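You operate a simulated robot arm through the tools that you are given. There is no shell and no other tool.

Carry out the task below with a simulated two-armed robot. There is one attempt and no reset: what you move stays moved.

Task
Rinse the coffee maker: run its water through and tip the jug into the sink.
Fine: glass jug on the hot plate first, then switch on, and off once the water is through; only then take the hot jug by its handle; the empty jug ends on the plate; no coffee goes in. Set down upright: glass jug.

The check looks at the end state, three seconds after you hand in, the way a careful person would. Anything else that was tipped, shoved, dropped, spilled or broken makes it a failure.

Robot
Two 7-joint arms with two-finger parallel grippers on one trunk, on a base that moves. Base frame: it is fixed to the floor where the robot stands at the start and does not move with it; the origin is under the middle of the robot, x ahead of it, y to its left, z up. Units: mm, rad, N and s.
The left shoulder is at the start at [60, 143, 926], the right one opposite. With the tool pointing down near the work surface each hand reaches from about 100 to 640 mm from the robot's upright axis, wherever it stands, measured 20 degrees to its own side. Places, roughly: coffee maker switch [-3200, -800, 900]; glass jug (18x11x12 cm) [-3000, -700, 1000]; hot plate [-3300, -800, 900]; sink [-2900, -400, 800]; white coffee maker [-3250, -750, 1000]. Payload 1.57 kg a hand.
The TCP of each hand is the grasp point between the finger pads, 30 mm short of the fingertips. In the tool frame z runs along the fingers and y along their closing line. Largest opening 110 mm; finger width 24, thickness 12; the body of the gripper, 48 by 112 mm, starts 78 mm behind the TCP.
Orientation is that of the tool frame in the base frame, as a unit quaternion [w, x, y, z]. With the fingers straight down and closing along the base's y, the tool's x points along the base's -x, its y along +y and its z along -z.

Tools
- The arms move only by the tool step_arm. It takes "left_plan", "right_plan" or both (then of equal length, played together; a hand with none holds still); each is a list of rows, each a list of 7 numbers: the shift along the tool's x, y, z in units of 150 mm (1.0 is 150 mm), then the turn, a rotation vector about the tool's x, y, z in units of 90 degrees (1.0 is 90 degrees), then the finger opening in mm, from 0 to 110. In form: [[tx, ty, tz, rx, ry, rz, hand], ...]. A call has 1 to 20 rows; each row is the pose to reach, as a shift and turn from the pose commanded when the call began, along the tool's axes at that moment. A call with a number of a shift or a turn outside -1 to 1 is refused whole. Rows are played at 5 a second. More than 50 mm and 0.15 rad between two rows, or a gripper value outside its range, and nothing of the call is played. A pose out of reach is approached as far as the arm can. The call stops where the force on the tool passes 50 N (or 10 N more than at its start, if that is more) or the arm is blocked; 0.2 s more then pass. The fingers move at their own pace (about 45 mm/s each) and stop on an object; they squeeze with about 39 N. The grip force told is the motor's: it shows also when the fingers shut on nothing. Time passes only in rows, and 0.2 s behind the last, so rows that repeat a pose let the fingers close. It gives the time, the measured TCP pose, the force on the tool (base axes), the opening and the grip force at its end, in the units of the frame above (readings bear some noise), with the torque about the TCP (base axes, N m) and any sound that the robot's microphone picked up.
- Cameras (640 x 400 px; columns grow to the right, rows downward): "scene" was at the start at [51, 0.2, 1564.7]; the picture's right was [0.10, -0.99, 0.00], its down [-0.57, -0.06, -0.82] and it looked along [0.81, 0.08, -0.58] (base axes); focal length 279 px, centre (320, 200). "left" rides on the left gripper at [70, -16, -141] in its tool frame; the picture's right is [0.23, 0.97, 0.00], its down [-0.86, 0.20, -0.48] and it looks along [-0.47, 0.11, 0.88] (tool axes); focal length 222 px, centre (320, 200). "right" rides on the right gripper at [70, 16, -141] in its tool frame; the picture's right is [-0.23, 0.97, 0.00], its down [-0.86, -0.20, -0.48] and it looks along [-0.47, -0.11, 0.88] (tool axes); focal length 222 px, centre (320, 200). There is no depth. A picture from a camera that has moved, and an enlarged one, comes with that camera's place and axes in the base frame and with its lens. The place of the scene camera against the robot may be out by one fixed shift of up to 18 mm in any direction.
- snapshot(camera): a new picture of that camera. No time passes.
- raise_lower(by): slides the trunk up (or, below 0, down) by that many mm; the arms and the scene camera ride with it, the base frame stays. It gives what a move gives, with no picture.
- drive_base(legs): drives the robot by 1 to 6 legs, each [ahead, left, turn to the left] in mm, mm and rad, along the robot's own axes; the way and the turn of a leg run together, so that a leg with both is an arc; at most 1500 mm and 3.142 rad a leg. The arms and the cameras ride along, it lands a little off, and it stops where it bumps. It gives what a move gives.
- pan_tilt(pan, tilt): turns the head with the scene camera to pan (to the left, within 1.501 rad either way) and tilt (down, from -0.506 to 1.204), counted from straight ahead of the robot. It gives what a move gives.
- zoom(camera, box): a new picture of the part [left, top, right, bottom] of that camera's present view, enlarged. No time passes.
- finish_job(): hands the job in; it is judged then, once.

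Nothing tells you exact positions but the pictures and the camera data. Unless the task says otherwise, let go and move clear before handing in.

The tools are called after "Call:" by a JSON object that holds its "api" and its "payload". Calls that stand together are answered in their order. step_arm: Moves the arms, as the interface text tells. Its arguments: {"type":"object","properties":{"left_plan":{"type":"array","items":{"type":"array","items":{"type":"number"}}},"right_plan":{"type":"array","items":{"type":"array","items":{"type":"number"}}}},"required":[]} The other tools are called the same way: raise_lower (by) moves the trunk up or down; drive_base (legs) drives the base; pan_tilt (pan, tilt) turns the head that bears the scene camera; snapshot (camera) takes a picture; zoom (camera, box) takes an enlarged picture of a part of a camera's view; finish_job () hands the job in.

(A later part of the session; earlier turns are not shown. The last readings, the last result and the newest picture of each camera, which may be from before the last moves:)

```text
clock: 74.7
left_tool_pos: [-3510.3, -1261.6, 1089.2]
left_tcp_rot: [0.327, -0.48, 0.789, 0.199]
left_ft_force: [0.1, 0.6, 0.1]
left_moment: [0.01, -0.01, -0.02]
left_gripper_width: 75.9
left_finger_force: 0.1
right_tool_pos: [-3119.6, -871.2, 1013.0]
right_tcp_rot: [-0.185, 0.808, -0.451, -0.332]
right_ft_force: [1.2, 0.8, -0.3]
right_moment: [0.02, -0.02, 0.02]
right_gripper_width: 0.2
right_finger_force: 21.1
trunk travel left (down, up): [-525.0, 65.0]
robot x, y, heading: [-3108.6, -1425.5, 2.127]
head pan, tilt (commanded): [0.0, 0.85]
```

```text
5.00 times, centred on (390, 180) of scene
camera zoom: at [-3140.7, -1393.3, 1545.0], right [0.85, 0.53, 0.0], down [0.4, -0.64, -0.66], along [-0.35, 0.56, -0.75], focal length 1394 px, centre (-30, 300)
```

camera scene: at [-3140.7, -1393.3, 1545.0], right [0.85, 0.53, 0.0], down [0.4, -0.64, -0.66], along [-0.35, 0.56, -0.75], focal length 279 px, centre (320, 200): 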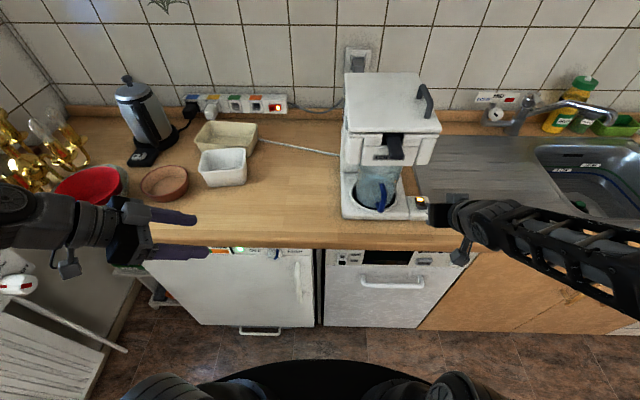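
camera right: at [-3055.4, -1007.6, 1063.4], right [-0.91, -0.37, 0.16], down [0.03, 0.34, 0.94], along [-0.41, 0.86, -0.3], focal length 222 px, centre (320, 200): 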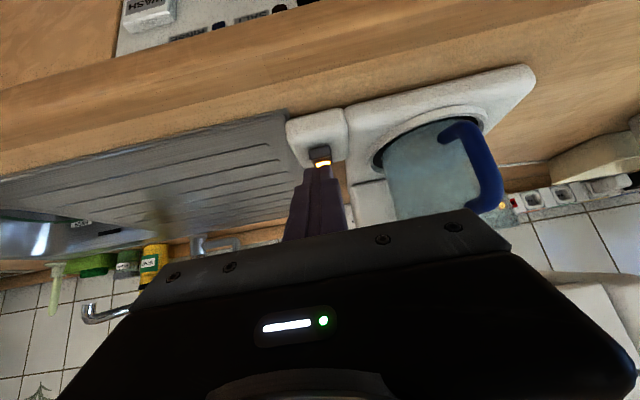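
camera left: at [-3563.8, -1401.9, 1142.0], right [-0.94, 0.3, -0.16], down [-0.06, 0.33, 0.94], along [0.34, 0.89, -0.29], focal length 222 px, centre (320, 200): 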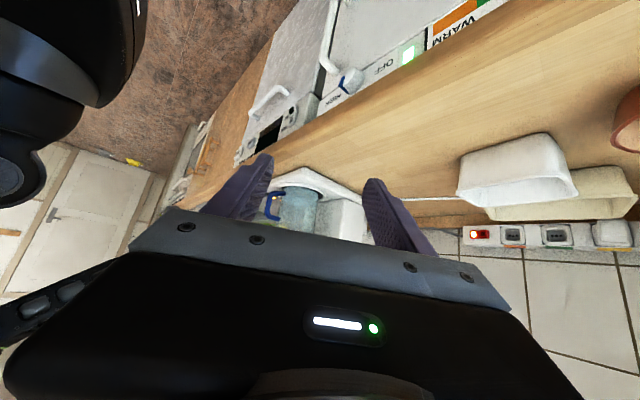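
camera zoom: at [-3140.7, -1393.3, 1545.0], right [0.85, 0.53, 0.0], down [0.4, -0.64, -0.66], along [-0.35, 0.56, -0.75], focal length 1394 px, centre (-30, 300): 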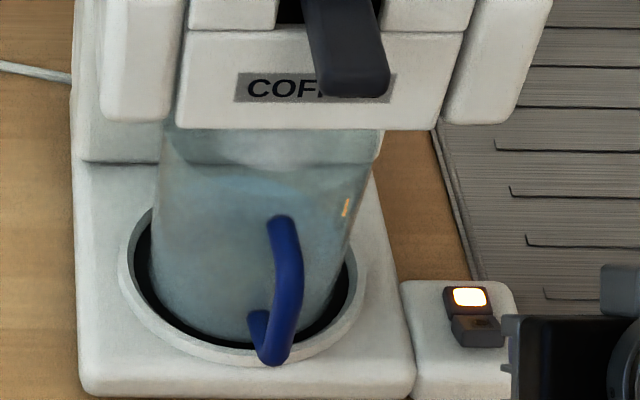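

Water is running: the lower part of the jug shows a bluish fill. I keep waiting and compare the level.

Call:
{"api": "step_arm", "payload": {"right_plan": [[0, 0, 0, 0, 0, 0, 0], [0, 0, 0, 0, 0, 0, 0], [0, 0, 0, 0, 0, 0, 0], [0, 0, 0, 0, 0, 0, 0], [0, 0, 0, 0, 0, 0, 0], [0, 0, 0, 0, 0, 0, 0], [0, 0, 0, 0, 0, 0, 0], [0, 0, 0, 0, 0, 0, 0], [0, 0, 0, 0, 0, 0, 0], [0, 0, 0, 0, 0, 0, 0], [0, 0, 0, 0, 0, 0, 0], [0, 0, 0, 0, 0, 0, 0], [0, 0, 0, 0, 0, 0, 0], [0, 0, 0, 0, 0, 0, 0], [0, 0, 0, 0, 0, 0, 0], [0, 0, 0, 0, 0, 0, 0], [0, 0, 0, 0, 0, 0, 0], [0, 0, 0, 0, 0, 0, 0], [0, 0, 0, 0, 0, 0, 0], [0, 0, 0, 0, 0, 0, 0]]}}

Call:
{"api": "zoom", "payload": {"camera": "left", "box": [240, 150, 380, 245]}}

Call:
{"api": "zoom", "payload": {"camera": "scene", "box": [350, 140, 430, 220]}}

```text
clock: 78.9
left_tool_pos: [-3512.3, -1260.5, 1089.6]
left_tcp_rot: [0.327, -0.482, 0.788, 0.2]
left_ft_force: [0.3, 0.1, -0.7]
left_moment: [0.01, 0.0, 0.03]
left_gripper_width: 59.7
left_finger_force: 0.1
right_tool_pos: [-3119.3, -871.4, 1011.5]
right_tcp_rot: [-0.185, 0.807, -0.451, -0.333]
right_ft_force: [0.1, 0.0, -0.4]
right_moment: [0.06, 0.03, 0.01]
right_gripper_width: 0.0
right_finger_force: 21.9
trunk travel left (down, up): [-525.0, 65.0]
robot x, y, heading: [-3106.1, -1424.3, 2.125]
head pan, tilt (commanded): [0.0, 0.85]
```

```text
4.21 times, centred on (310, 198) of left
camera zoom: at [-3564.0, -1402.0, 1142.1], right [-0.94, 0.3, -0.16], down [-0.06, 0.33, 0.94], along [0.34, 0.89, -0.29], focal length 935 px, centre (362, 210)
```

zoom: 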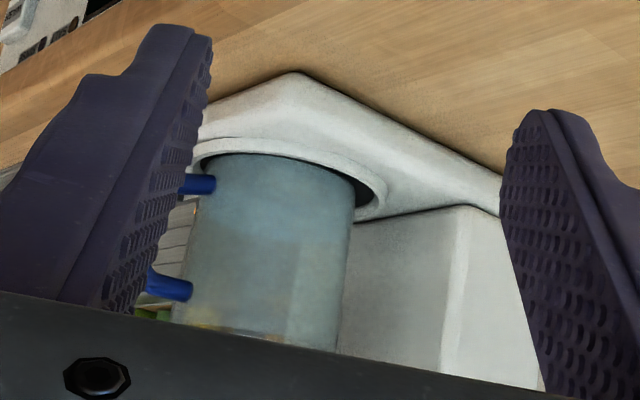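

```text
5.00 times, centred on (390, 180) of scene
camera zoom: at [-3141.0, -1393.4, 1545.0], right [0.85, 0.53, 0.0], down [0.4, -0.64, -0.66], along [-0.35, 0.56, -0.75], focal length 1394 px, centre (-30, 300)
```

zoom: 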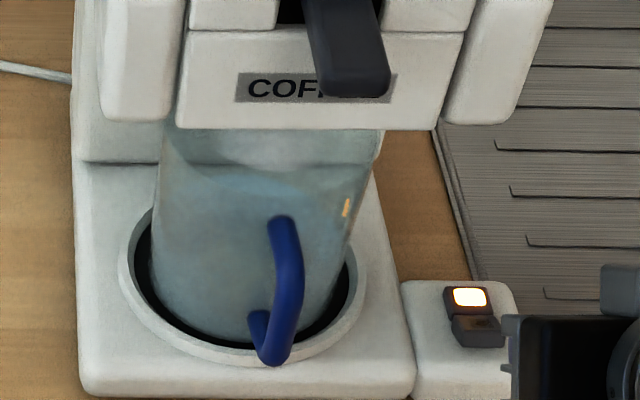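

The level is still rising slowly. I open the left fingers again for a clearer view and keep waiting.

Call:
{"api": "step_arm", "payload": {"left_plan": [[0, 0, 0, 0, 0, 0, 110], [0, 0, 0, 0, 0, 0, 110], [0, 0, 0, 0, 0, 0, 110], [0, 0, 0, 0, 0, 0, 110], [0, 0, 0, 0, 0, 0, 110], [0, 0, 0, 0, 0, 0, 110], [0, 0, 0, 0, 0, 0, 110], [0, 0, 0, 0, 0, 0, 110], [0, 0, 0, 0, 0, 0, 110], [0, 0, 0, 0, 0, 0, 110], [0, 0, 0, 0, 0, 0, 110], [0, 0, 0, 0, 0, 0, 110], [0, 0, 0, 0, 0, 0, 110], [0, 0, 0, 0, 0, 0, 110], [0, 0, 0, 0, 0, 0, 110], [0, 0, 0, 0, 0, 0, 110], [0, 0, 0, 0, 0, 0, 110], [0, 0, 0, 0, 0, 0, 110], [0, 0, 0, 0, 0, 0, 110], [0, 0, 0, 0, 0, 0, 110]]}}

Call:
{"api": "zoom", "payload": {"camera": "left", "box": [240, 150, 380, 245]}}

Call:
{"api": "step_arm", "payload": {"left_plan": [[0, 0, 0, 0, 0, 0, 110], [0, 0, 0, 0, 0, 0, 110], [0, 0, 0, 0, 0, 0, 110], [0, 0, 0, 0, 0, 0, 110], [0, 0, 0, 0, 0, 0, 110], [0, 0, 0, 0, 0, 0, 110], [0, 0, 0, 0, 0, 0, 110], [0, 0, 0, 0, 0, 0, 110], [0, 0, 0, 0, 0, 0, 110], [0, 0, 0, 0, 0, 0, 110], [0, 0, 0, 0, 0, 0, 110], [0, 0, 0, 0, 0, 0, 110], [0, 0, 0, 0, 0, 0, 110], [0, 0, 0, 0, 0, 0, 110], [0, 0, 0, 0, 0, 0, 110], [0, 0, 0, 0, 0, 0, 110], [0, 0, 0, 0, 0, 0, 110], [0, 0, 0, 0, 0, 0, 110], [0, 0, 0, 0, 0, 0, 110], [0, 0, 0, 0, 0, 0, 110]]}}

Call:
{"api": "zoom", "payload": {"camera": "left", "box": [240, 150, 380, 245]}}

Call:
{"api": "zoom", "payload": {"camera": "scene", "box": [350, 140, 430, 220]}}

```text
clock: 83.1
left_tool_pos: [-3511.4, -1262.1, 1090.1]
left_tcp_rot: [0.326, -0.481, 0.788, 0.201]
left_ft_force: [-0.5, -0.3, -0.3]
left_moment: [0.02, 0.02, 0.0]
left_gripper_width: 110.0
left_finger_force: 0.1
right_tool_pos: [-3119.2, -871.2, 1011.8]
right_tcp_rot: [-0.185, 0.807, -0.452, -0.332]
right_ft_force: [0.5, -0.4, -0.5]
right_moment: [0.0, 0.01, 0.0]
right_gripper_width: 0.0
right_finger_force: 21.3
trunk travel left (down, up): [-525.0, 65.0]
robot x, y, heading: [-3108.9, -1422.8, 2.127]
head pan, tilt (commanded): [0.0, 0.85]
```

```text
4.21 times, centred on (310, 198) of left
camera zoom: at [-3564.0, -1402.0, 1142.1], right [-0.94, 0.3, -0.16], down [-0.06, 0.33, 0.94], along [0.34, 0.89, -0.29], focal length 935 px, centre (362, 210)
```

zoom: 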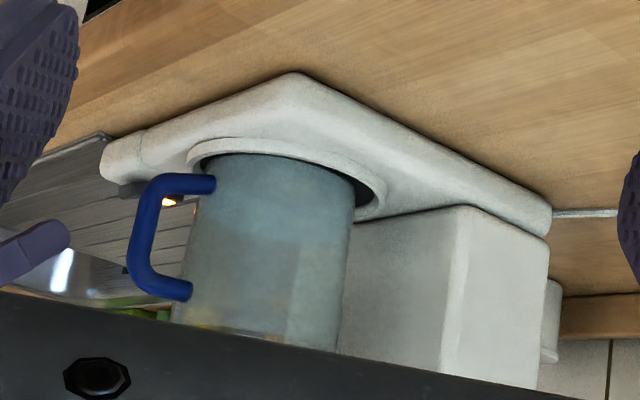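

```text
clock: 87.3
left_tool_pos: [-3510.1, -1261.5, 1088.5]
left_tcp_rot: [0.326, -0.481, 0.789, 0.199]
left_ft_force: [-0.1, 0.1, -0.1]
left_moment: [0.01, 0.01, -0.01]
left_gripper_width: 110.0
left_finger_force: 0.1
right_tool_pos: [-3120.2, -871.1, 1011.6]
right_tcp_rot: [-0.184, 0.808, -0.451, -0.332]
right_ft_force: [0.4, 0.4, -0.5]
right_moment: [0.02, 0.0, 0.01]
right_gripper_width: 0.0
right_finger_force: 21.5
trunk travel left (down, up): [-525.0, 65.0]
robot x, y, heading: [-3109.4, -1423.1, 2.128]
head pan, tilt (commanded): [0.0, 0.85]
```

```text
4.21 times, centred on (310, 198) of left
camera zoom: at [-3564.0, -1402.0, 1142.1], right [-0.94, 0.3, -0.16], down [-0.06, 0.33, 0.94], along [0.34, 0.89, -0.29], focal length 935 px, centre (362, 210)
```

zoom: 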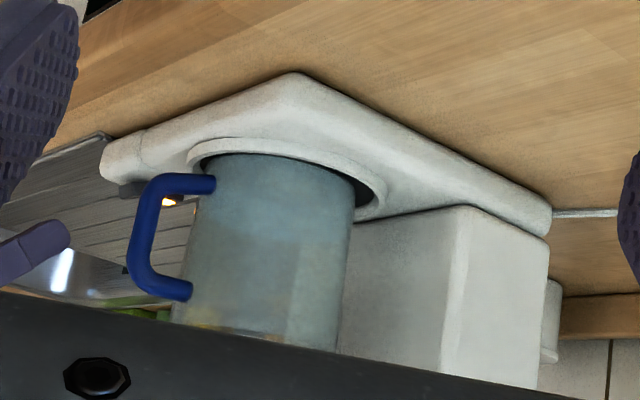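

```text
5.00 times, centred on (390, 180) of scene
camera zoom: at [-3141.0, -1393.4, 1545.0], right [0.85, 0.53, 0.0], down [0.4, -0.64, -0.66], along [-0.35, 0.56, -0.75], focal length 1394 px, centre (-30, 300)
```

zoom: 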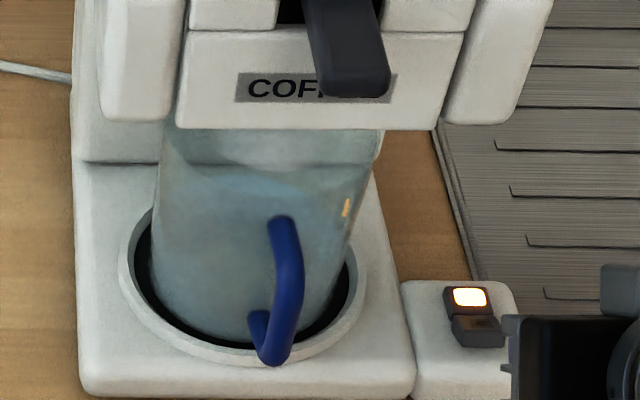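

No sound has been reported yet and the change in level is hard to see, so I keep waiting with closer zooms.

Call:
{"api": "step_arm", "payload": {"left_plan": [[0, 0, 0, 0, 0, 0, 110], [0, 0, 0, 0, 0, 0, 110], [0, 0, 0, 0, 0, 0, 110], [0, 0, 0, 0, 0, 0, 110], [0, 0, 0, 0, 0, 0, 110], [0, 0, 0, 0, 0, 0, 110], [0, 0, 0, 0, 0, 0, 110], [0, 0, 0, 0, 0, 0, 110], [0, 0, 0, 0, 0, 0, 110], [0, 0, 0, 0, 0, 0, 110], [0, 0, 0, 0, 0, 0, 110], [0, 0, 0, 0, 0, 0, 110], [0, 0, 0, 0, 0, 0, 110], [0, 0, 0, 0, 0, 0, 110], [0, 0, 0, 0, 0, 0, 110], [0, 0, 0, 0, 0, 0, 110], [0, 0, 0, 0, 0, 0, 110], [0, 0, 0, 0, 0, 0, 110], [0, 0, 0, 0, 0, 0, 110], [0, 0, 0, 0, 0, 0, 110]]}}

Call:
{"api": "step_arm", "payload": {"left_plan": [[0, 0, 0, 0, 0, 0, 110], [0, 0, 0, 0, 0, 0, 110], [0, 0, 0, 0, 0, 0, 110], [0, 0, 0, 0, 0, 0, 110], [0, 0, 0, 0, 0, 0, 110], [0, 0, 0, 0, 0, 0, 110], [0, 0, 0, 0, 0, 0, 110], [0, 0, 0, 0, 0, 0, 110], [0, 0, 0, 0, 0, 0, 110], [0, 0, 0, 0, 0, 0, 110], [0, 0, 0, 0, 0, 0, 110], [0, 0, 0, 0, 0, 0, 110], [0, 0, 0, 0, 0, 0, 110], [0, 0, 0, 0, 0, 0, 110], [0, 0, 0, 0, 0, 0, 110], [0, 0, 0, 0, 0, 0, 110], [0, 0, 0, 0, 0, 0, 110], [0, 0, 0, 0, 0, 0, 110], [0, 0, 0, 0, 0, 0, 110], [0, 0, 0, 0, 0, 0, 110]]}}

Call:
{"api": "zoom", "payload": {"camera": "left", "box": [260, 175, 340, 235]}}

Call:
{"api": "zoom", "payload": {"camera": "scene", "box": [360, 160, 405, 215]}}

```text
clock: 91.5
left_tool_pos: [-3511.1, -1261.5, 1088.7]
left_tcp_rot: [0.326, -0.481, 0.789, 0.199]
left_ft_force: [0.0, -0.1, 0.2]
left_moment: [-0.01, 0.0, 0.01]
left_gripper_width: 110.0
left_finger_force: 0.0
right_tool_pos: [-3120.6, -871.5, 1012.5]
right_tcp_rot: [-0.184, 0.808, -0.451, -0.333]
right_ft_force: [-0.6, -0.2, -0.1]
right_moment: [0.0, 0.01, 0.02]
right_gripper_width: 0.0
right_finger_force: 21.3
trunk travel left (down, up): [-525.0, 65.0]
robot x, y, heading: [-3109.4, -1427.7, 2.126]
head pan, tilt (commanded): [0.0, 0.85]
```

```text
clock: 95.7
left_tool_pos: [-3510.7, -1261.3, 1089.0]
left_tcp_rot: [0.326, -0.481, 0.789, 0.199]
left_ft_force: [-0.3, 0.2, 0.0]
left_moment: [-0.02, 0.02, -0.04]
left_gripper_width: 110.0
left_finger_force: 0.0
right_tool_pos: [-3119.1, -872.0, 1011.8]
right_tcp_rot: [-0.185, 0.808, -0.451, -0.332]
right_ft_force: [-0.6, 0.0, 0.6]
right_moment: [-0.03, -0.01, 0.02]
right_gripper_width: 0.1
right_finger_force: 20.9
trunk travel left (down, up): [-525.0, 65.0]
robot x, y, heading: [-3110.6, -1427.9, 2.123]
head pan, tilt (commanded): [0.0, 0.85]
```

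```text
6.67 times, centred on (300, 205) of left
camera zoom: at [-3564.0, -1402.0, 1142.1], right [-0.94, 0.3, -0.16], down [-0.06, 0.33, 0.94], along [0.34, 0.9, -0.29], focal length 1481 px, centre (453, 167)
```

zoom: 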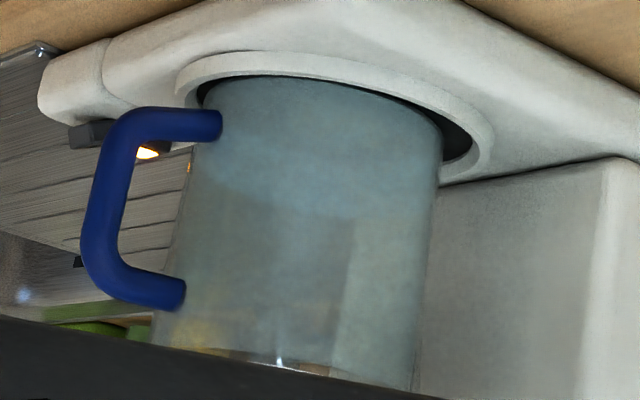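

```text
7.27 times, centred on (382, 188) of scene
camera zoom: at [-3141.0, -1393.4, 1545.0], right [0.85, 0.53, 0.0], down [0.4, -0.64, -0.66], along [-0.35, 0.56, -0.75], focal length 2028 px, centre (-134, 291)
```

zoom: 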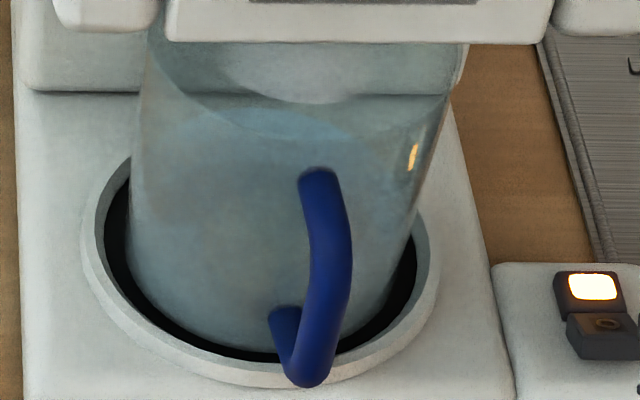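

The water surface seems to stand around 50 mm deep in the jug. I wait four more seconds and compare with the identical zoom.

Call:
{"api": "step_arm", "payload": {"left_plan": [[0, 0, 0, 0, 0, 0, 110], [0, 0, 0, 0, 0, 0, 110], [0, 0, 0, 0, 0, 0, 110], [0, 0, 0, 0, 0, 0, 110], [0, 0, 0, 0, 0, 0, 110], [0, 0, 0, 0, 0, 0, 110], [0, 0, 0, 0, 0, 0, 110], [0, 0, 0, 0, 0, 0, 110], [0, 0, 0, 0, 0, 0, 110], [0, 0, 0, 0, 0, 0, 110], [0, 0, 0, 0, 0, 0, 110], [0, 0, 0, 0, 0, 0, 110], [0, 0, 0, 0, 0, 0, 110], [0, 0, 0, 0, 0, 0, 110], [0, 0, 0, 0, 0, 0, 110], [0, 0, 0, 0, 0, 0, 110], [0, 0, 0, 0, 0, 0, 110], [0, 0, 0, 0, 0, 0, 110], [0, 0, 0, 0, 0, 0, 110], [0, 0, 0, 0, 0, 0, 110]]}}

Call:
{"api": "zoom", "payload": {"camera": "left", "box": [260, 175, 340, 235]}}

Call:
{"api": "zoom", "payload": {"camera": "scene", "box": [360, 160, 405, 215]}}

```text
clock: 99.9
left_tool_pos: [-3511.9, -1261.1, 1089.0]
left_tcp_rot: [0.327, -0.481, 0.789, 0.198]
left_ft_force: [0.6, -0.2, -0.6]
left_moment: [0.01, 0.01, 0.02]
left_gripper_width: 110.3
left_finger_force: 0.0
right_tool_pos: [-3119.6, -871.8, 1013.1]
right_tcp_rot: [-0.185, 0.807, -0.451, -0.333]
right_ft_force: [-0.7, -0.6, -0.5]
right_moment: [0.02, 0.0, 0.01]
right_gripper_width: 0.1
right_finger_force: 20.9
trunk travel left (down, up): [-525.0, 65.0]
robot x, y, heading: [-3106.3, -1422.0, 2.129]
head pan, tilt (commanded): [0.0, 0.85]
```

```text
6.67 times, centred on (300, 205) of left
camera zoom: at [-3564.0, -1402.0, 1142.1], right [-0.94, 0.3, -0.16], down [-0.06, 0.33, 0.94], along [0.34, 0.9, -0.29], focal length 1481 px, centre (453, 167)
```

zoom: 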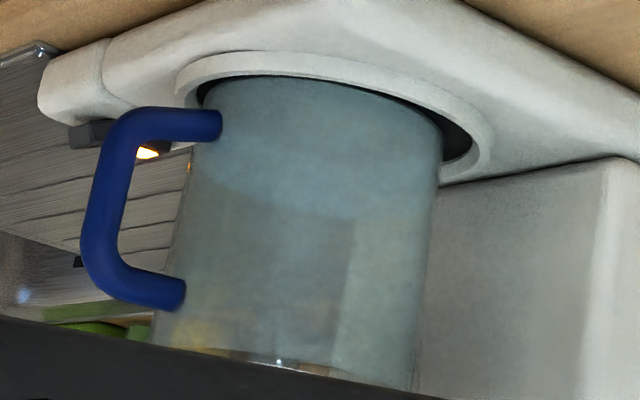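

```text
7.27 times, centred on (382, 188) of scene
camera zoom: at [-3141.0, -1393.4, 1545.0], right [0.85, 0.53, 0.0], down [0.4, -0.64, -0.66], along [-0.35, 0.56, -0.75], focal length 2028 px, centre (-134, 291)
```

zoom: 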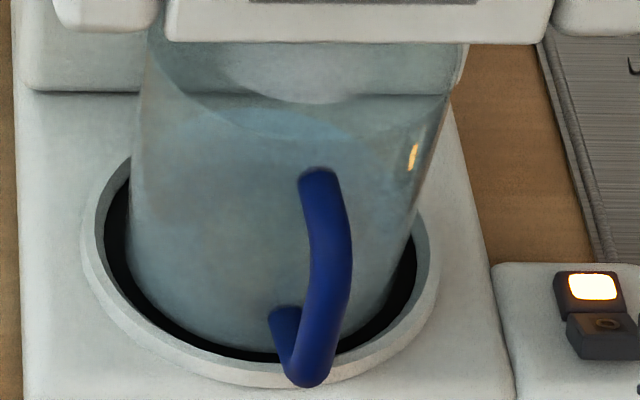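

The change is tiny; the level may still be creeping up. I wait further, eight seconds, and compare again.

Call:
{"api": "step_arm", "payload": {"left_plan": [[0, 0, 0, 0, 0, 0, 110], [0, 0, 0, 0, 0, 0, 110], [0, 0, 0, 0, 0, 0, 110], [0, 0, 0, 0, 0, 0, 110], [0, 0, 0, 0, 0, 0, 110], [0, 0, 0, 0, 0, 0, 110], [0, 0, 0, 0, 0, 0, 110], [0, 0, 0, 0, 0, 0, 110], [0, 0, 0, 0, 0, 0, 110], [0, 0, 0, 0, 0, 0, 110], [0, 0, 0, 0, 0, 0, 110], [0, 0, 0, 0, 0, 0, 110], [0, 0, 0, 0, 0, 0, 110], [0, 0, 0, 0, 0, 0, 110], [0, 0, 0, 0, 0, 0, 110], [0, 0, 0, 0, 0, 0, 110], [0, 0, 0, 0, 0, 0, 110], [0, 0, 0, 0, 0, 0, 110], [0, 0, 0, 0, 0, 0, 110], [0, 0, 0, 0, 0, 0, 110]]}}

Call:
{"api": "step_arm", "payload": {"left_plan": [[0, 0, 0, 0, 0, 0, 110], [0, 0, 0, 0, 0, 0, 110], [0, 0, 0, 0, 0, 0, 110], [0, 0, 0, 0, 0, 0, 110], [0, 0, 0, 0, 0, 0, 110], [0, 0, 0, 0, 0, 0, 110], [0, 0, 0, 0, 0, 0, 110], [0, 0, 0, 0, 0, 0, 110], [0, 0, 0, 0, 0, 0, 110], [0, 0, 0, 0, 0, 0, 110], [0, 0, 0, 0, 0, 0, 110], [0, 0, 0, 0, 0, 0, 110], [0, 0, 0, 0, 0, 0, 110], [0, 0, 0, 0, 0, 0, 110], [0, 0, 0, 0, 0, 0, 110], [0, 0, 0, 0, 0, 0, 110], [0, 0, 0, 0, 0, 0, 110], [0, 0, 0, 0, 0, 0, 110], [0, 0, 0, 0, 0, 0, 110], [0, 0, 0, 0, 0, 0, 110]]}}

Call:
{"api": "zoom", "payload": {"camera": "left", "box": [260, 175, 340, 235]}}

Call:
{"api": "zoom", "payload": {"camera": "scene", "box": [360, 160, 405, 215]}}

```text
clock: 104.1
left_tool_pos: [-3511.1, -1260.7, 1088.9]
left_tcp_rot: [0.326, -0.481, 0.789, 0.199]
left_ft_force: [0.3, 0.3, -0.4]
left_moment: [-0.01, -0.01, 0.01]
left_gripper_width: 109.9
left_finger_force: 0.1
right_tool_pos: [-3119.2, -871.4, 1012.1]
right_tcp_rot: [-0.185, 0.807, -0.451, -0.332]
right_ft_force: [0.4, 0.2, -0.3]
right_moment: [-0.02, 0.0, 0.01]
right_gripper_width: 0.0
right_finger_force: 21.3
trunk travel left (down, up): [-525.0, 65.0]
robot x, y, heading: [-3106.6, -1424.6, 2.126]
head pan, tilt (commanded): [0.0, 0.85]
```

```text
clock: 108.3
left_tool_pos: [-3512.0, -1261.2, 1089.2]
left_tcp_rot: [0.327, -0.481, 0.789, 0.2]
left_ft_force: [0.0, -0.7, -0.1]
left_moment: [0.0, 0.02, 0.0]
left_gripper_width: 110.1
left_finger_force: 0.0
right_tool_pos: [-3119.4, -871.7, 1010.9]
right_tcp_rot: [-0.185, 0.807, -0.451, -0.333]
right_ft_force: [-0.3, -0.3, 0.3]
right_moment: [-0.01, 0.02, 0.0]
right_gripper_width: 0.0
right_finger_force: 21.2
trunk travel left (down, up): [-525.0, 65.0]
robot x, y, heading: [-3109.8, -1427.3, 2.131]
head pan, tilt (commanded): [0.0, 0.85]
```

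```text
6.67 times, centred on (300, 205) of left
camera zoom: at [-3564.0, -1402.0, 1142.1], right [-0.94, 0.3, -0.16], down [-0.06, 0.33, 0.94], along [0.34, 0.89, -0.29], focal length 1481 px, centre (453, 167)
```

zoom: 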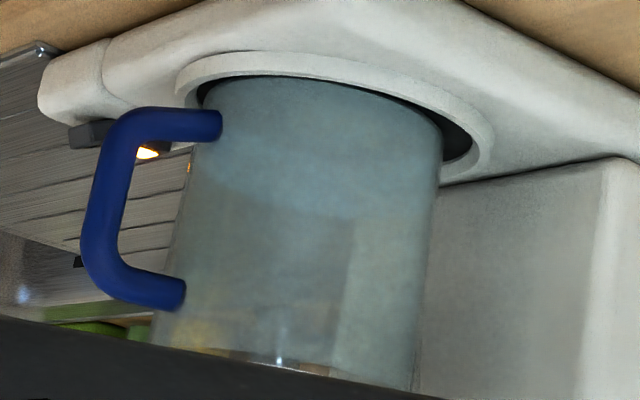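

```text
7.27 times, centred on (382, 188) of scene
camera zoom: at [-3141.0, -1393.4, 1545.0], right [0.85, 0.53, 0.0], down [0.4, -0.64, -0.66], along [-0.35, 0.56, -0.75], focal length 2028 px, centre (-134, 291)
```

zoom: 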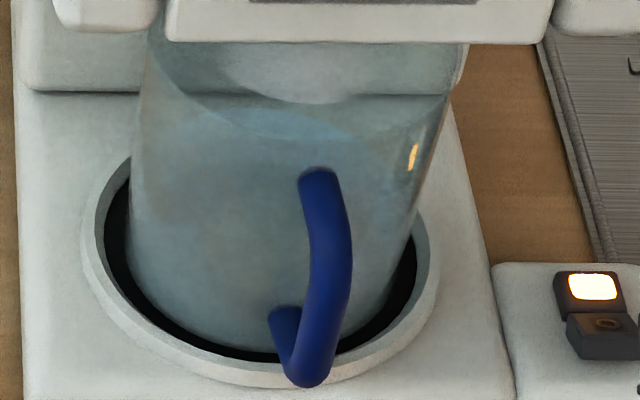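

The level has been steady for over twelve seconds, so the water is through. Now I press the raised "O" half to switch off, descending onto its front part.

Call:
{"api": "step_arm", "payload": {"right_plan": [[-0.1413, 0, 0.1406, 0, 0, 0, 0], [-0.262, 0, 0.2606, 0, 0, 0, 0], [-0.191, 0, 0.331, 0, 0, 0, 0], [-0.144, 0, 0.379, 0, 0, 0, 0], [-0.102, 0, 0.421, 0, 0, 0, 0], [-0.083, 0, 0.44, 0, 0, 0, 0]]}}

Call:
{"api": "zoom", "payload": {"camera": "right", "box": [240, 80, 400, 200]}}

Call:
{"api": "zoom", "payload": {"camera": "scene", "box": [350, 150, 470, 240]}}

```text
clock: 109.7
left_tool_pos: [-3510.6, -1262.1, 1089.8]
left_tcp_rot: [0.327, -0.481, 0.789, 0.2]
left_ft_force: [0.0, -0.2, -0.2]
left_moment: [0.01, 0.03, 0.0]
left_gripper_width: 110.1
left_finger_force: 0.0
right_tool_pos: [-3148.3, -826.3, 972.9]
right_tcp_rot: [-0.184, 0.808, -0.451, -0.332]
right_ft_force: [1.0, -0.2, 0.6]
right_moment: [0.0, 0.02, -0.01]
right_gripper_width: 0.1
right_finger_force: 21.5
trunk travel left (down, up): [-525.0, 65.0]
robot x, y, heading: [-3107.6, -1428.3, 2.131]
head pan, tilt (commanded): [0.0, 0.85]
```

```text
3.33 times, centred on (320, 140) of right
camera zoom: at [-3084.6, -961.7, 1024.8], right [-0.91, -0.37, 0.16], down [0.03, 0.34, 0.94], along [-0.41, 0.86, -0.3], focal length 740 px, centre (320, 400)
```

zoom: 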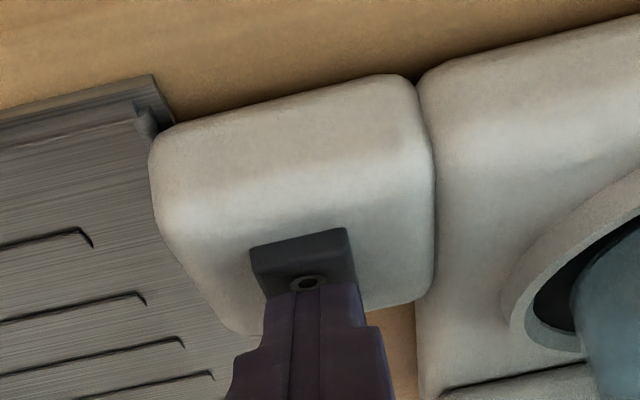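

```text
4.44 times, centred on (410, 195) of scene
camera zoom: at [-3141.0, -1393.3, 1545.0], right [0.85, 0.53, 0.0], down [0.4, -0.64, -0.66], along [-0.35, 0.56, -0.75], focal length 1239 px, centre (-80, 222)
```

zoom: 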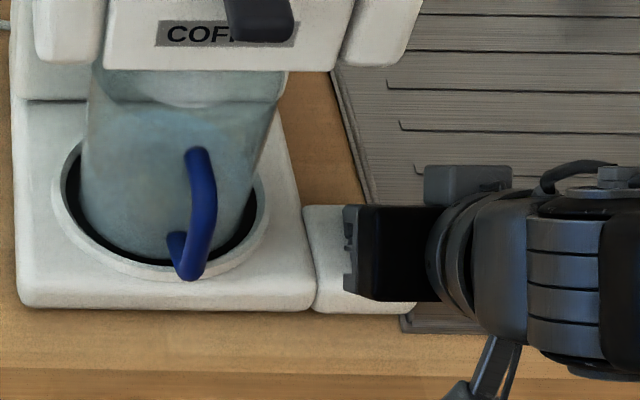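

The glow is gone at the switch. I lift and pull the hand back, then check the lamp.

Call:
{"api": "step_arm", "payload": {"right_plan": [[-0.1, 0, -0.1, 0, 0, 0, 0], [-0.17, 0, -0.17, 0, 0, 0, 0], [0.0, 0, -0.35, 0, 0, 0, 30], [0.1, -0.1, -0.45, 0, 0, 0, 60], [0.1, -0.2, -0.45, 0, 0, 0, 70]]}}

Call:
{"api": "zoom", "payload": {"camera": "scene", "box": [340, 130, 460, 230]}}

Call:
{"api": "snapshot", "payload": {"camera": "right"}}

Call:
{"api": "zoom", "payload": {"camera": "left", "box": [260, 175, 340, 235]}}

```text
clock: 110.9
left_tool_pos: [-3510.9, -1261.2, 1090.1]
left_tcp_rot: [0.326, -0.482, 0.788, 0.2]
left_ft_force: [-0.9, 0.7, -0.4]
left_moment: [-0.03, 0.03, -0.02]
left_gripper_width: 110.3
left_finger_force: 0.0
right_tool_pos: [-3092.7, -858.9, 1011.1]
right_tcp_rot: [-0.185, 0.808, -0.451, -0.332]
right_ft_force: [-0.1, -0.7, 0.2]
right_moment: [-0.01, 0.01, -0.01]
right_gripper_width: 64.4
right_finger_force: 0.1
trunk travel left (down, up): [-525.0, 65.0]
robot x, y, heading: [-3106.4, -1426.1, 2.124]
head pan, tilt (commanded): [0.0, 0.85]
```

```text
4.00 times, centred on (400, 180) of scene
camera zoom: at [-3140.9, -1393.3, 1545.0], right [0.85, 0.53, 0.0], down [0.4, -0.64, -0.66], along [-0.35, 0.56, -0.75], focal length 1115 px, centre (0, 280)
```

zoom: 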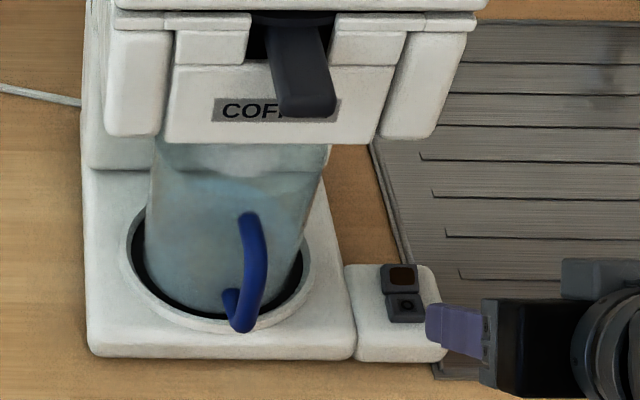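

```text
taken
camera right: at [-3028.5, -995.4, 1062.5], right [-0.91, -0.37, 0.16], down [0.03, 0.34, 0.94], along [-0.41, 0.86, -0.3], focal length 222 px, centre (320, 200)
```

right: 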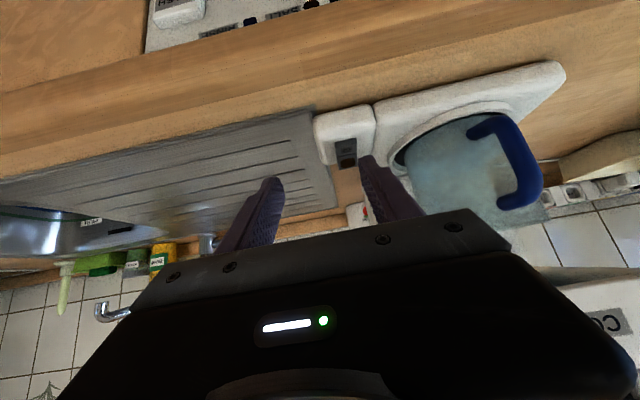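

```text
6.67 times, centred on (300, 205) of left
camera zoom: at [-3563.9, -1401.9, 1142.1], right [-0.94, 0.3, -0.16], down [-0.06, 0.33, 0.94], along [0.34, 0.89, -0.29], focal length 1481 px, centre (453, 167)
```

zoom: 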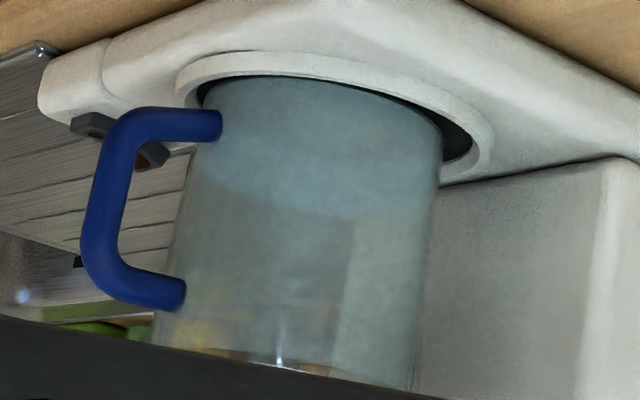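

The switch is off (lamp dark, rocker back). Before taking the jug, I look at the sink to plan the pour.

Call:
{"api": "pan_tilt", "payload": {"pan": -0.6, "tilt": 0.7}}

Call:
{"api": "snapshot", "payload": {"camera": "scene"}}

Call:
{"api": "zoom", "payload": {"camera": "scene", "box": [220, 80, 480, 240]}}

```text
clock: 111.9
left_tool_pos: [-3510.8, -1261.8, 1088.4]
left_tcp_rot: [0.327, -0.481, 0.789, 0.2]
left_ft_force: [0.2, -0.6, 0.3]
left_moment: [0.01, 0.03, -0.01]
left_gripper_width: 109.9
left_finger_force: 0.0
right_tool_pos: [-3092.4, -859.0, 1011.4]
right_tcp_rot: [-0.185, 0.808, -0.451, -0.332]
right_ft_force: [0.5, -0.2, 0.6]
right_moment: [-0.03, 0.01, 0.02]
right_gripper_width: 70.0
right_finger_force: 0.1
trunk travel left (down, up): [-525.0, 65.0]
robot x, y, heading: [-3108.4, -1425.5, 2.126]
head pan, tilt (commanded): [-0.6, 0.7]
```

```text
taken
camera scene: at [-3096.0, -1375.0, 1557.2], right [1.0, -0.04, 0.0], down [-0.03, -0.64, -0.76], along [0.03, 0.76, -0.64], focal length 279 px, centre (320, 200)
```

scene: 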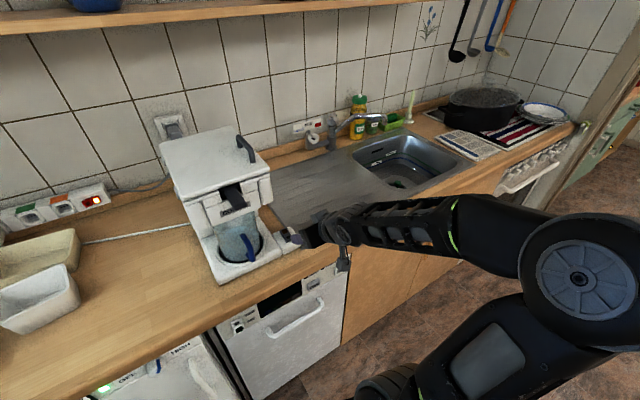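

```text
2.46 times, centred on (350, 160) of scene
camera zoom: at [-3096.0, -1375.0, 1557.2], right [1.0, -0.04, 0.0], down [-0.03, -0.64, -0.76], along [0.03, 0.76, -0.64], focal length 686 px, centre (246, 298)
```

zoom: 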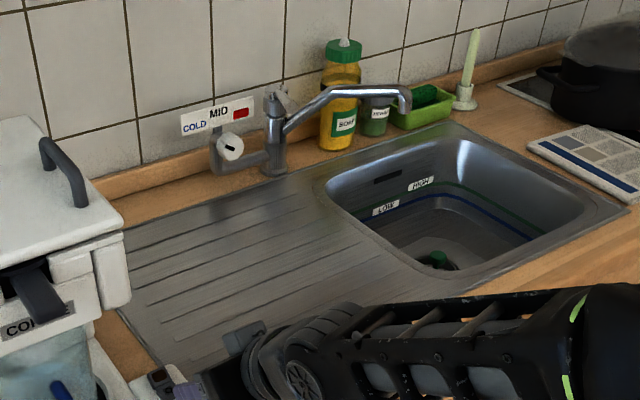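

Sink basin spans roughly 610–960 mm right of the plate; the faucet spout is over its back. I'll pour sideways to the right over the front-middle of the basin. First I test that wrist roll with the empty hand, raised and clear of everything.

Call:
{"api": "step_arm", "payload": {"right_plan": [[-0.1, -0.05, -0.1, 0, 0.0833, 0, 70], [-0.25, -0.1, -0.25, 0, 0.1667, 0, 70], [-0.36, -0.1, -0.42, 0, 0.1667, 0, 70], [-0.36, -0.1, -0.42, 0, 0.1667, 0, 70]]}}

```text
clock: 112.9
left_tool_pos: [-3511.3, -1261.3, 1089.0]
left_tcp_rot: [0.327, -0.481, 0.789, 0.199]
left_ft_force: [-0.6, 1.0, 0.3]
left_moment: [-0.02, 0.02, 0.0]
left_gripper_width: 109.8
left_finger_force: 0.1
right_tool_pos: [-3078.2, -855.5, 1093.6]
right_tcp_rot: [-0.125, 0.844, -0.472, -0.224]
right_ft_force: [0.0, 0.2, -0.1]
right_moment: [0.02, -0.02, -0.01]
right_gripper_width: 70.3
right_finger_force: 0.0
trunk travel left (down, up): [-525.0, 65.0]
robot x, y, heading: [-3109.8, -1423.8, 2.126]
head pan, tilt (commanded): [-0.6, 0.7]
```

Now the test roll of 95° about the forward axis with the empty hand.

Call:
{"api": "step_arm", "payload": {"right_plan": [[0, 0, 0, -0.0764, 0, 0.0435, 70], [0, 0, 0, -0.1528, 0, 0.0871, 70], [0, 0, 0, -0.2293, 0, 0.1306, 70], [0, 0, 0, -0.3057, 0, 0.1741, 70], [0, 0, 0, -0.3821, 0, 0.2177, 70], [0, 0, 0, -0.4585, 0, 0.2612, 70], [0, 0, 0, -0.5349, 0, 0.3047, 70], [0, 0, 0, -0.6113, 0, 0.3483, 70], [0, 0, 0, -0.6878, 0, 0.3918, 70], [0, 0, 0, -0.7642, 0, 0.4353, 70], [0, 0, 0, -0.8406, 0, 0.4789, 70], [0, 0, 0, -0.917, 0, 0.5224, 70], [0, 0, 0, -0.917, 0, 0.5224, 70]]}}

Call:
{"api": "snapshot", "payload": {"camera": "scene"}}

```text
clock: 115.7
left_tool_pos: [-3511.7, -1261.7, 1089.8]
left_tcp_rot: [0.326, -0.481, 0.789, 0.199]
left_ft_force: [0.8, 0.2, 0.4]
left_moment: [0.01, 0.02, 0.02]
left_gripper_width: 109.9
left_finger_force: 0.1
right_tool_pos: [-3077.6, -857.8, 1094.4]
right_tcp_rot: [0.539, 0.477, -0.482, -0.5]
right_ft_force: [0.0, 0.0, 0.2]
right_moment: [0.01, -0.01, -0.02]
right_gripper_width: 69.9
right_finger_force: 0.0
right hand out of reach, approached as far as the arm can: row 9
trunk travel left (down, up): [-525.0, 65.0]
robot x, y, heading: [-3109.4, -1426.0, 2.131]
head pan, tilt (commanded): [-0.6, 0.7]
```

```text
taken
camera scene: at [-3095.6, -1375.7, 1557.3], right [1.0, -0.05, 0.0], down [-0.03, -0.64, -0.77], along [0.03, 0.76, -0.64], focal length 279 px, centre (320, 200)
```

scene: 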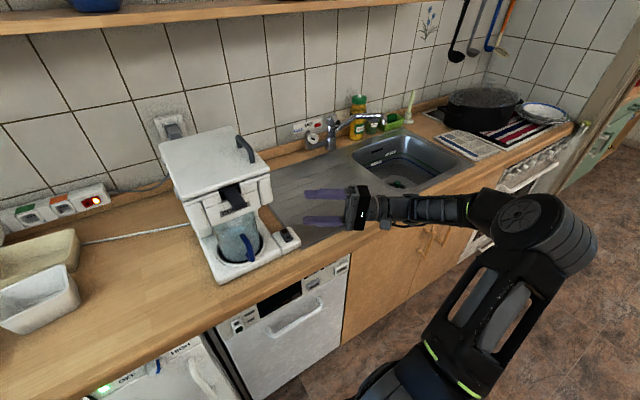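

The roll to 95° works. I test a further 25°.

Call:
{"api": "step_arm", "payload": {"right_plan": [[0, 0, 0, -0.07, 0, 0.04, 70], [0, 0, 0, -0.14, 0, 0.08, 70], [0, 0, 0, -0.21, 0, 0.12, 70], [0, 0, 0, -0.2413, 0, 0.1375, 70], [0, 0, 0, -0.2413, 0, 0.1375, 70]]}}

Call:
{"api": "snapshot", "payload": {"camera": "scene"}}

```text
clock: 116.9
left_tool_pos: [-3511.6, -1261.2, 1089.9]
left_tcp_rot: [0.326, -0.482, 0.789, 0.199]
left_ft_force: [-0.5, 0.6, 0.0]
left_moment: [0.01, -0.02, 0.0]
left_gripper_width: 109.6
left_finger_force: 0.0
right_tool_pos: [-3077.6, -856.6, 1093.4]
right_tcp_rot: [0.669, 0.313, -0.428, -0.52]
right_ft_force: [0.1, -0.8, 0.5]
right_moment: [-0.01, 0.02, 0.01]
right_gripper_width: 70.1
right_finger_force: 0.1
trunk travel left (down, up): [-525.0, 65.0]
robot x, y, heading: [-3106.8, -1426.1, 2.126]
head pan, tilt (commanded): [-0.6, 0.7]
```

```text
taken
camera scene: at [-3095.9, -1374.9, 1557.3], right [1.0, -0.05, 0.0], down [-0.03, -0.64, -0.76], along [0.03, 0.76, -0.64], focal length 279 px, centre (320, 200)
```

scene: 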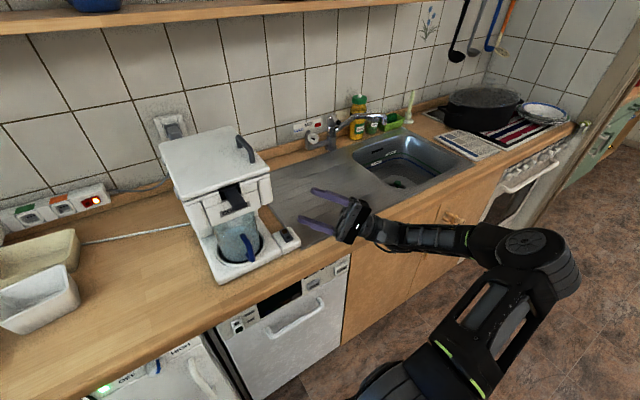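

The full 120° roll is reachable. I roll the hand back to the grasp orientation.

Call:
{"api": "step_arm", "payload": {"right_plan": [[0, 0, 0, 0.08, 0, -0.0456, 70], [0, 0, 0, 0.16, 0, -0.0912, 70], [0, 0, 0, 0.2413, 0, -0.1375, 70], [0, 0, 0, 0.32, 0, -0.1823, 70], [0, 0, 0, 0.4, 0, -0.2279, 70], [0, 0, 0, 0.48, 0, -0.2735, 70], [0, 0, 0, 0.56, 0, -0.319, 70], [0, 0, 0, 0.64, 0, -0.3646, 70], [0, 0, 0, 0.72, 0, -0.4102, 70], [0, 0, 0, 0.8, 0, -0.4558, 70], [0, 0, 0, 0.88, 0, -0.5013, 70], [0, 0, 0, 0.96, 0, -0.5469, 70]]}}

Call:
{"api": "step_arm", "payload": {"right_plan": [[0, 0, 0, 0.07, 0, -0.0399, 70], [0, 0, 0, 0.14, 0, -0.0797, 70], [0, 0, 0, 0.1983, 0, -0.113, 70], [0, 0, 0, 0.1983, 0, -0.113, 70]]}}

Call:
{"api": "pan_tilt", "payload": {"pan": 0.0, "tilt": 0.85}}

Call:
{"api": "snapshot", "payload": {"camera": "right"}}

Call:
{"api": "snapshot", "payload": {"camera": "scene"}}

```text
clock: 119.5
left_tool_pos: [-3510.9, -1263.0, 1090.1]
left_tcp_rot: [0.326, -0.482, 0.788, 0.199]
left_ft_force: [-0.2, 0.2, -0.4]
left_moment: [-0.03, 0.0, -0.01]
left_gripper_width: 110.1
left_finger_force: 0.0
right_tool_pos: [-3076.9, -857.2, 1093.2]
right_tcp_rot: [0.027, 0.809, -0.503, -0.304]
right_ft_force: [-0.2, 0.1, 0.4]
right_moment: [0.0, -0.01, -0.03]
right_gripper_width: 70.0
right_finger_force: 0.1
trunk travel left (down, up): [-525.0, 65.0]
robot x, y, heading: [-3109.1, -1423.9, 2.125]
head pan, tilt (commanded): [-0.6, 0.7]
```

```text
clock: 120.5
left_tool_pos: [-3510.4, -1261.5, 1089.3]
left_tcp_rot: [0.326, -0.481, 0.789, 0.199]
left_ft_force: [-0.1, 0.1, 0.2]
left_moment: [0.01, 0.01, 0.0]
left_gripper_width: 109.9
left_finger_force: 0.0
right_tool_pos: [-3077.6, -856.4, 1092.1]
right_tcp_rot: [-0.124, 0.844, -0.471, -0.224]
right_ft_force: [0.4, 0.1, 0.5]
right_moment: [0.0, -0.02, 0.0]
right_gripper_width: 69.9
right_finger_force: 0.1
trunk travel left (down, up): [-525.0, 65.0]
robot x, y, heading: [-3107.9, -1425.2, 2.12]
head pan, tilt (commanded): [-0.6, 0.7]
```

```text
clock: 121.5
left_tool_pos: [-3511.4, -1261.3, 1089.2]
left_tcp_rot: [0.327, -0.481, 0.789, 0.199]
left_ft_force: [-0.5, 0.7, 0.4]
left_moment: [0.01, -0.02, -0.02]
left_gripper_width: 109.9
left_finger_force: 0.0
right_tool_pos: [-3077.8, -857.8, 1091.7]
right_tcp_rot: [-0.125, 0.844, -0.471, -0.223]
right_ft_force: [0.4, -0.7, 0.2]
right_moment: [-0.03, 0.01, -0.02]
right_gripper_width: 70.2
right_finger_force: 0.0
trunk travel left (down, up): [-525.0, 65.0]
robot x, y, heading: [-3106.6, -1427.7, 2.131]
head pan, tilt (commanded): [0.0, 0.85]
```

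```text
taken
camera right: at [-3022.4, -977.0, 1182.0], right [-0.93, -0.34, 0.11], down [-0.09, 0.54, 0.84], along [-0.35, 0.77, -0.53], focal length 222 px, centre (320, 200)
```

right: 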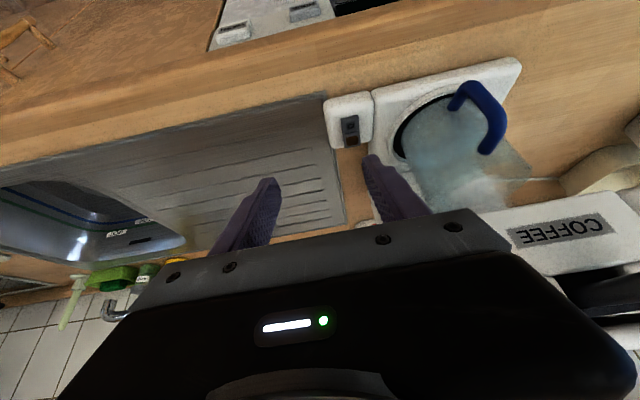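

```text
taken
camera scene: at [-3140.9, -1393.4, 1545.0], right [0.85, 0.53, 0.0], down [0.4, -0.64, -0.66], along [-0.35, 0.56, -0.75], focal length 279 px, centre (320, 200)
```

scene: 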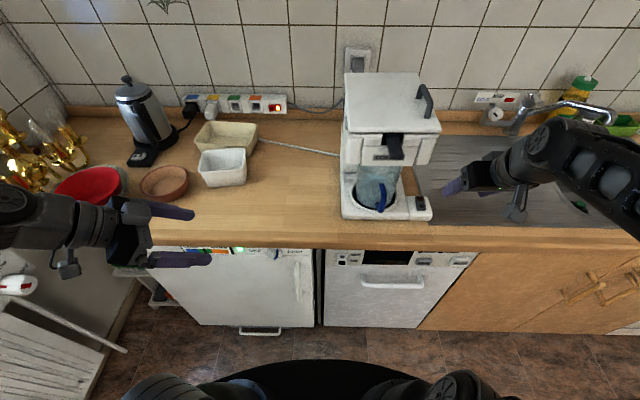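

I zoom into the jug from the right hand camera for its water level, rim and current handle direction.

Call:
{"api": "zoom", "payload": {"camera": "right", "box": [370, 40, 570, 220]}}

Call:
{"api": "zoom", "payload": {"camera": "scene", "box": [340, 130, 440, 230]}}

```text
2.22 times, centred on (470, 130) of right
camera zoom: at [-3022.4, -977.0, 1182.0], right [-0.93, -0.34, 0.11], down [-0.09, 0.54, 0.84], along [-0.35, 0.77, -0.53], focal length 494 px, centre (-13, 356)
```

zoom: 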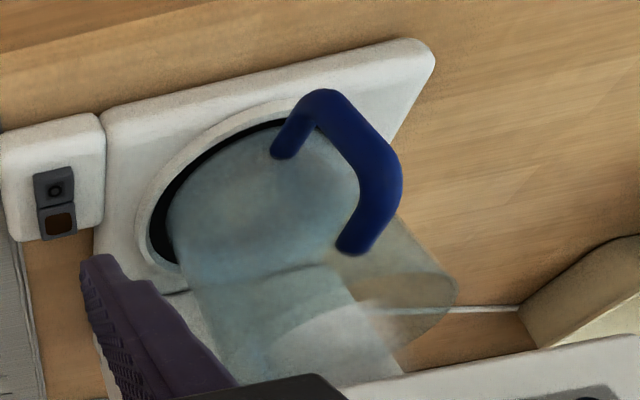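

```text
4.00 times, centred on (390, 180) of scene
camera zoom: at [-3140.9, -1393.4, 1545.0], right [0.85, 0.53, 0.0], down [0.4, -0.64, -0.66], along [-0.35, 0.56, -0.75], focal length 1115 px, centre (40, 280)
```

zoom: 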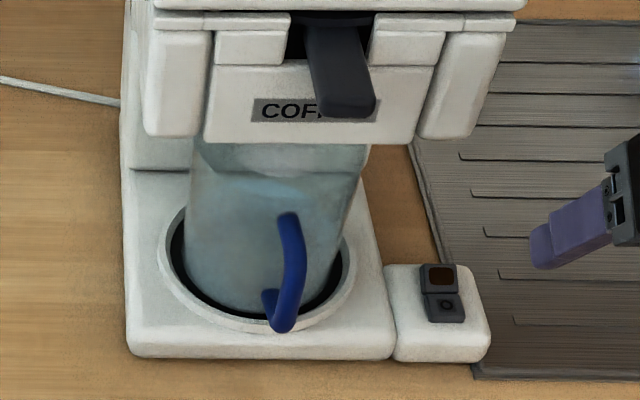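

Water stands about half-full in the jug. I return the right hand to the pre-grasp pose in front of the handle.

Call:
{"api": "step_arm", "payload": {"right_plan": [[0.079, 0.15, -0.14, 0, 0, 0, 70], [0.079, 0.45, -0.14, 0, 0, 0, 70], [0.079, 0.75, -0.14, 0, 0, 0, 70], [0.079, 1.0, -0.14, 0, 0, 0, 70]]}}

Call:
{"api": "step_arm", "payload": {"right_plan": [[0, 0.06, 0, 0, 0, 0, 70], [0, 0.124, 0, 0, 0, 0, 70], [0, 0.124, 0, 0, 0, 0, 70]]}}

Call:
{"api": "snapshot", "payload": {"camera": "right"}}

Call:
{"api": "zoom", "payload": {"camera": "right", "box": [240, 90, 400, 240]}}

Call:
{"api": "zoom", "payload": {"camera": "left", "box": [200, 130, 380, 250]}}

```text
clock: 122.5
left_tool_pos: [-3511.4, -1261.1, 1090.5]
left_tcp_rot: [0.326, -0.482, 0.788, 0.199]
left_ft_force: [-0.3, 0.6, 0.9]
left_moment: [-0.03, -0.01, 0.0]
left_gripper_width: 109.8
left_finger_force: 0.0
right_tool_pos: [-3194.3, -952.3, 1106.2]
right_tcp_rot: [-0.125, 0.844, -0.471, -0.225]
right_ft_force: [-0.2, 1.0, -0.3]
right_moment: [-0.03, -0.03, -0.06]
right_gripper_width: 70.2
right_finger_force: 0.1
trunk travel left (down, up): [-525.0, 65.0]
robot x, y, heading: [-3106.4, -1422.6, 2.127]
head pan, tilt (commanded): [0.0, 0.85]
```

```text
clock: 123.3
left_tool_pos: [-3510.3, -1261.4, 1089.1]
left_tcp_rot: [0.327, -0.481, 0.788, 0.199]
left_ft_force: [-0.1, 0.0, 0.0]
left_moment: [0.03, 0.05, 0.01]
left_gripper_width: 110.2
left_finger_force: 0.0
right_tool_pos: [-3210.1, -962.6, 1106.6]
right_tcp_rot: [-0.125, 0.844, -0.471, -0.224]
right_ft_force: [-0.2, -0.7, 0.1]
right_moment: [-0.01, 0.02, 0.02]
right_gripper_width: 70.2
right_finger_force: 0.0
trunk travel left (down, up): [-525.0, 65.0]
robot x, y, heading: [-3108.3, -1422.9, 2.123]
head pan, tilt (commanded): [0.0, 0.85]
```

```text
taken
camera right: at [-3155.4, -1083.0, 1194.6], right [-0.93, -0.34, 0.11], down [-0.09, 0.54, 0.84], along [-0.35, 0.77, -0.53], focal length 222 px, centre (320, 200)
```

right: 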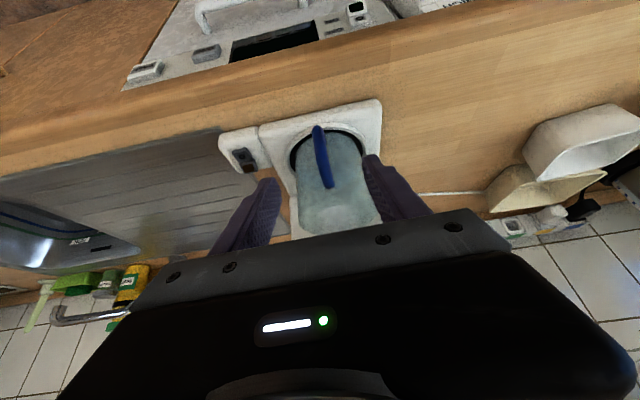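

```text
2.67 times, centred on (320, 165) of right
camera zoom: at [-3155.4, -1083.0, 1194.6], right [-0.93, -0.34, 0.11], down [-0.09, 0.54, 0.84], along [-0.35, 0.77, -0.53], focal length 592 px, centre (320, 293)
```

zoom: 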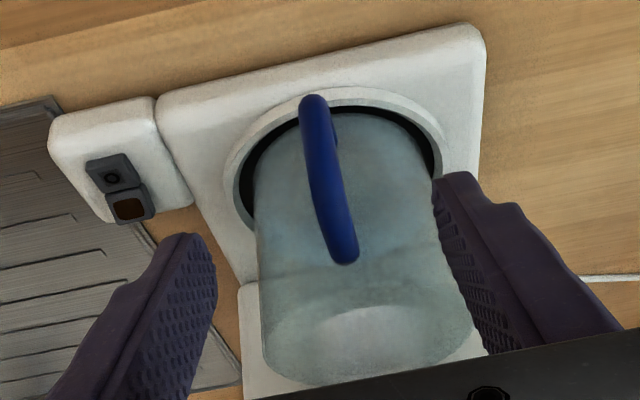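

```text
3.33 times, centred on (290, 190) of left
camera zoom: at [-3564.0, -1402.0, 1142.1], right [-0.94, 0.3, -0.16], down [-0.06, 0.33, 0.94], along [0.34, 0.9, -0.29], focal length 740 px, centre (420, 233)
```

zoom: 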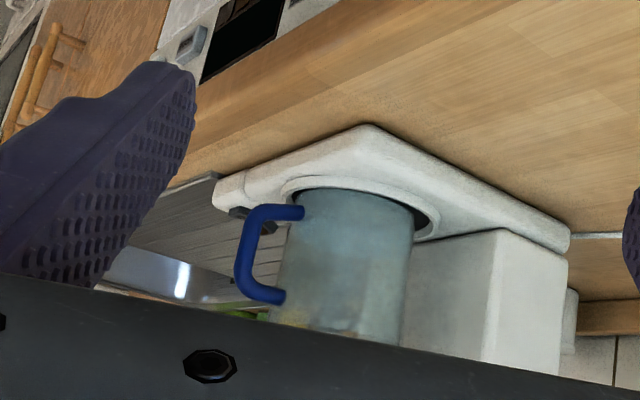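

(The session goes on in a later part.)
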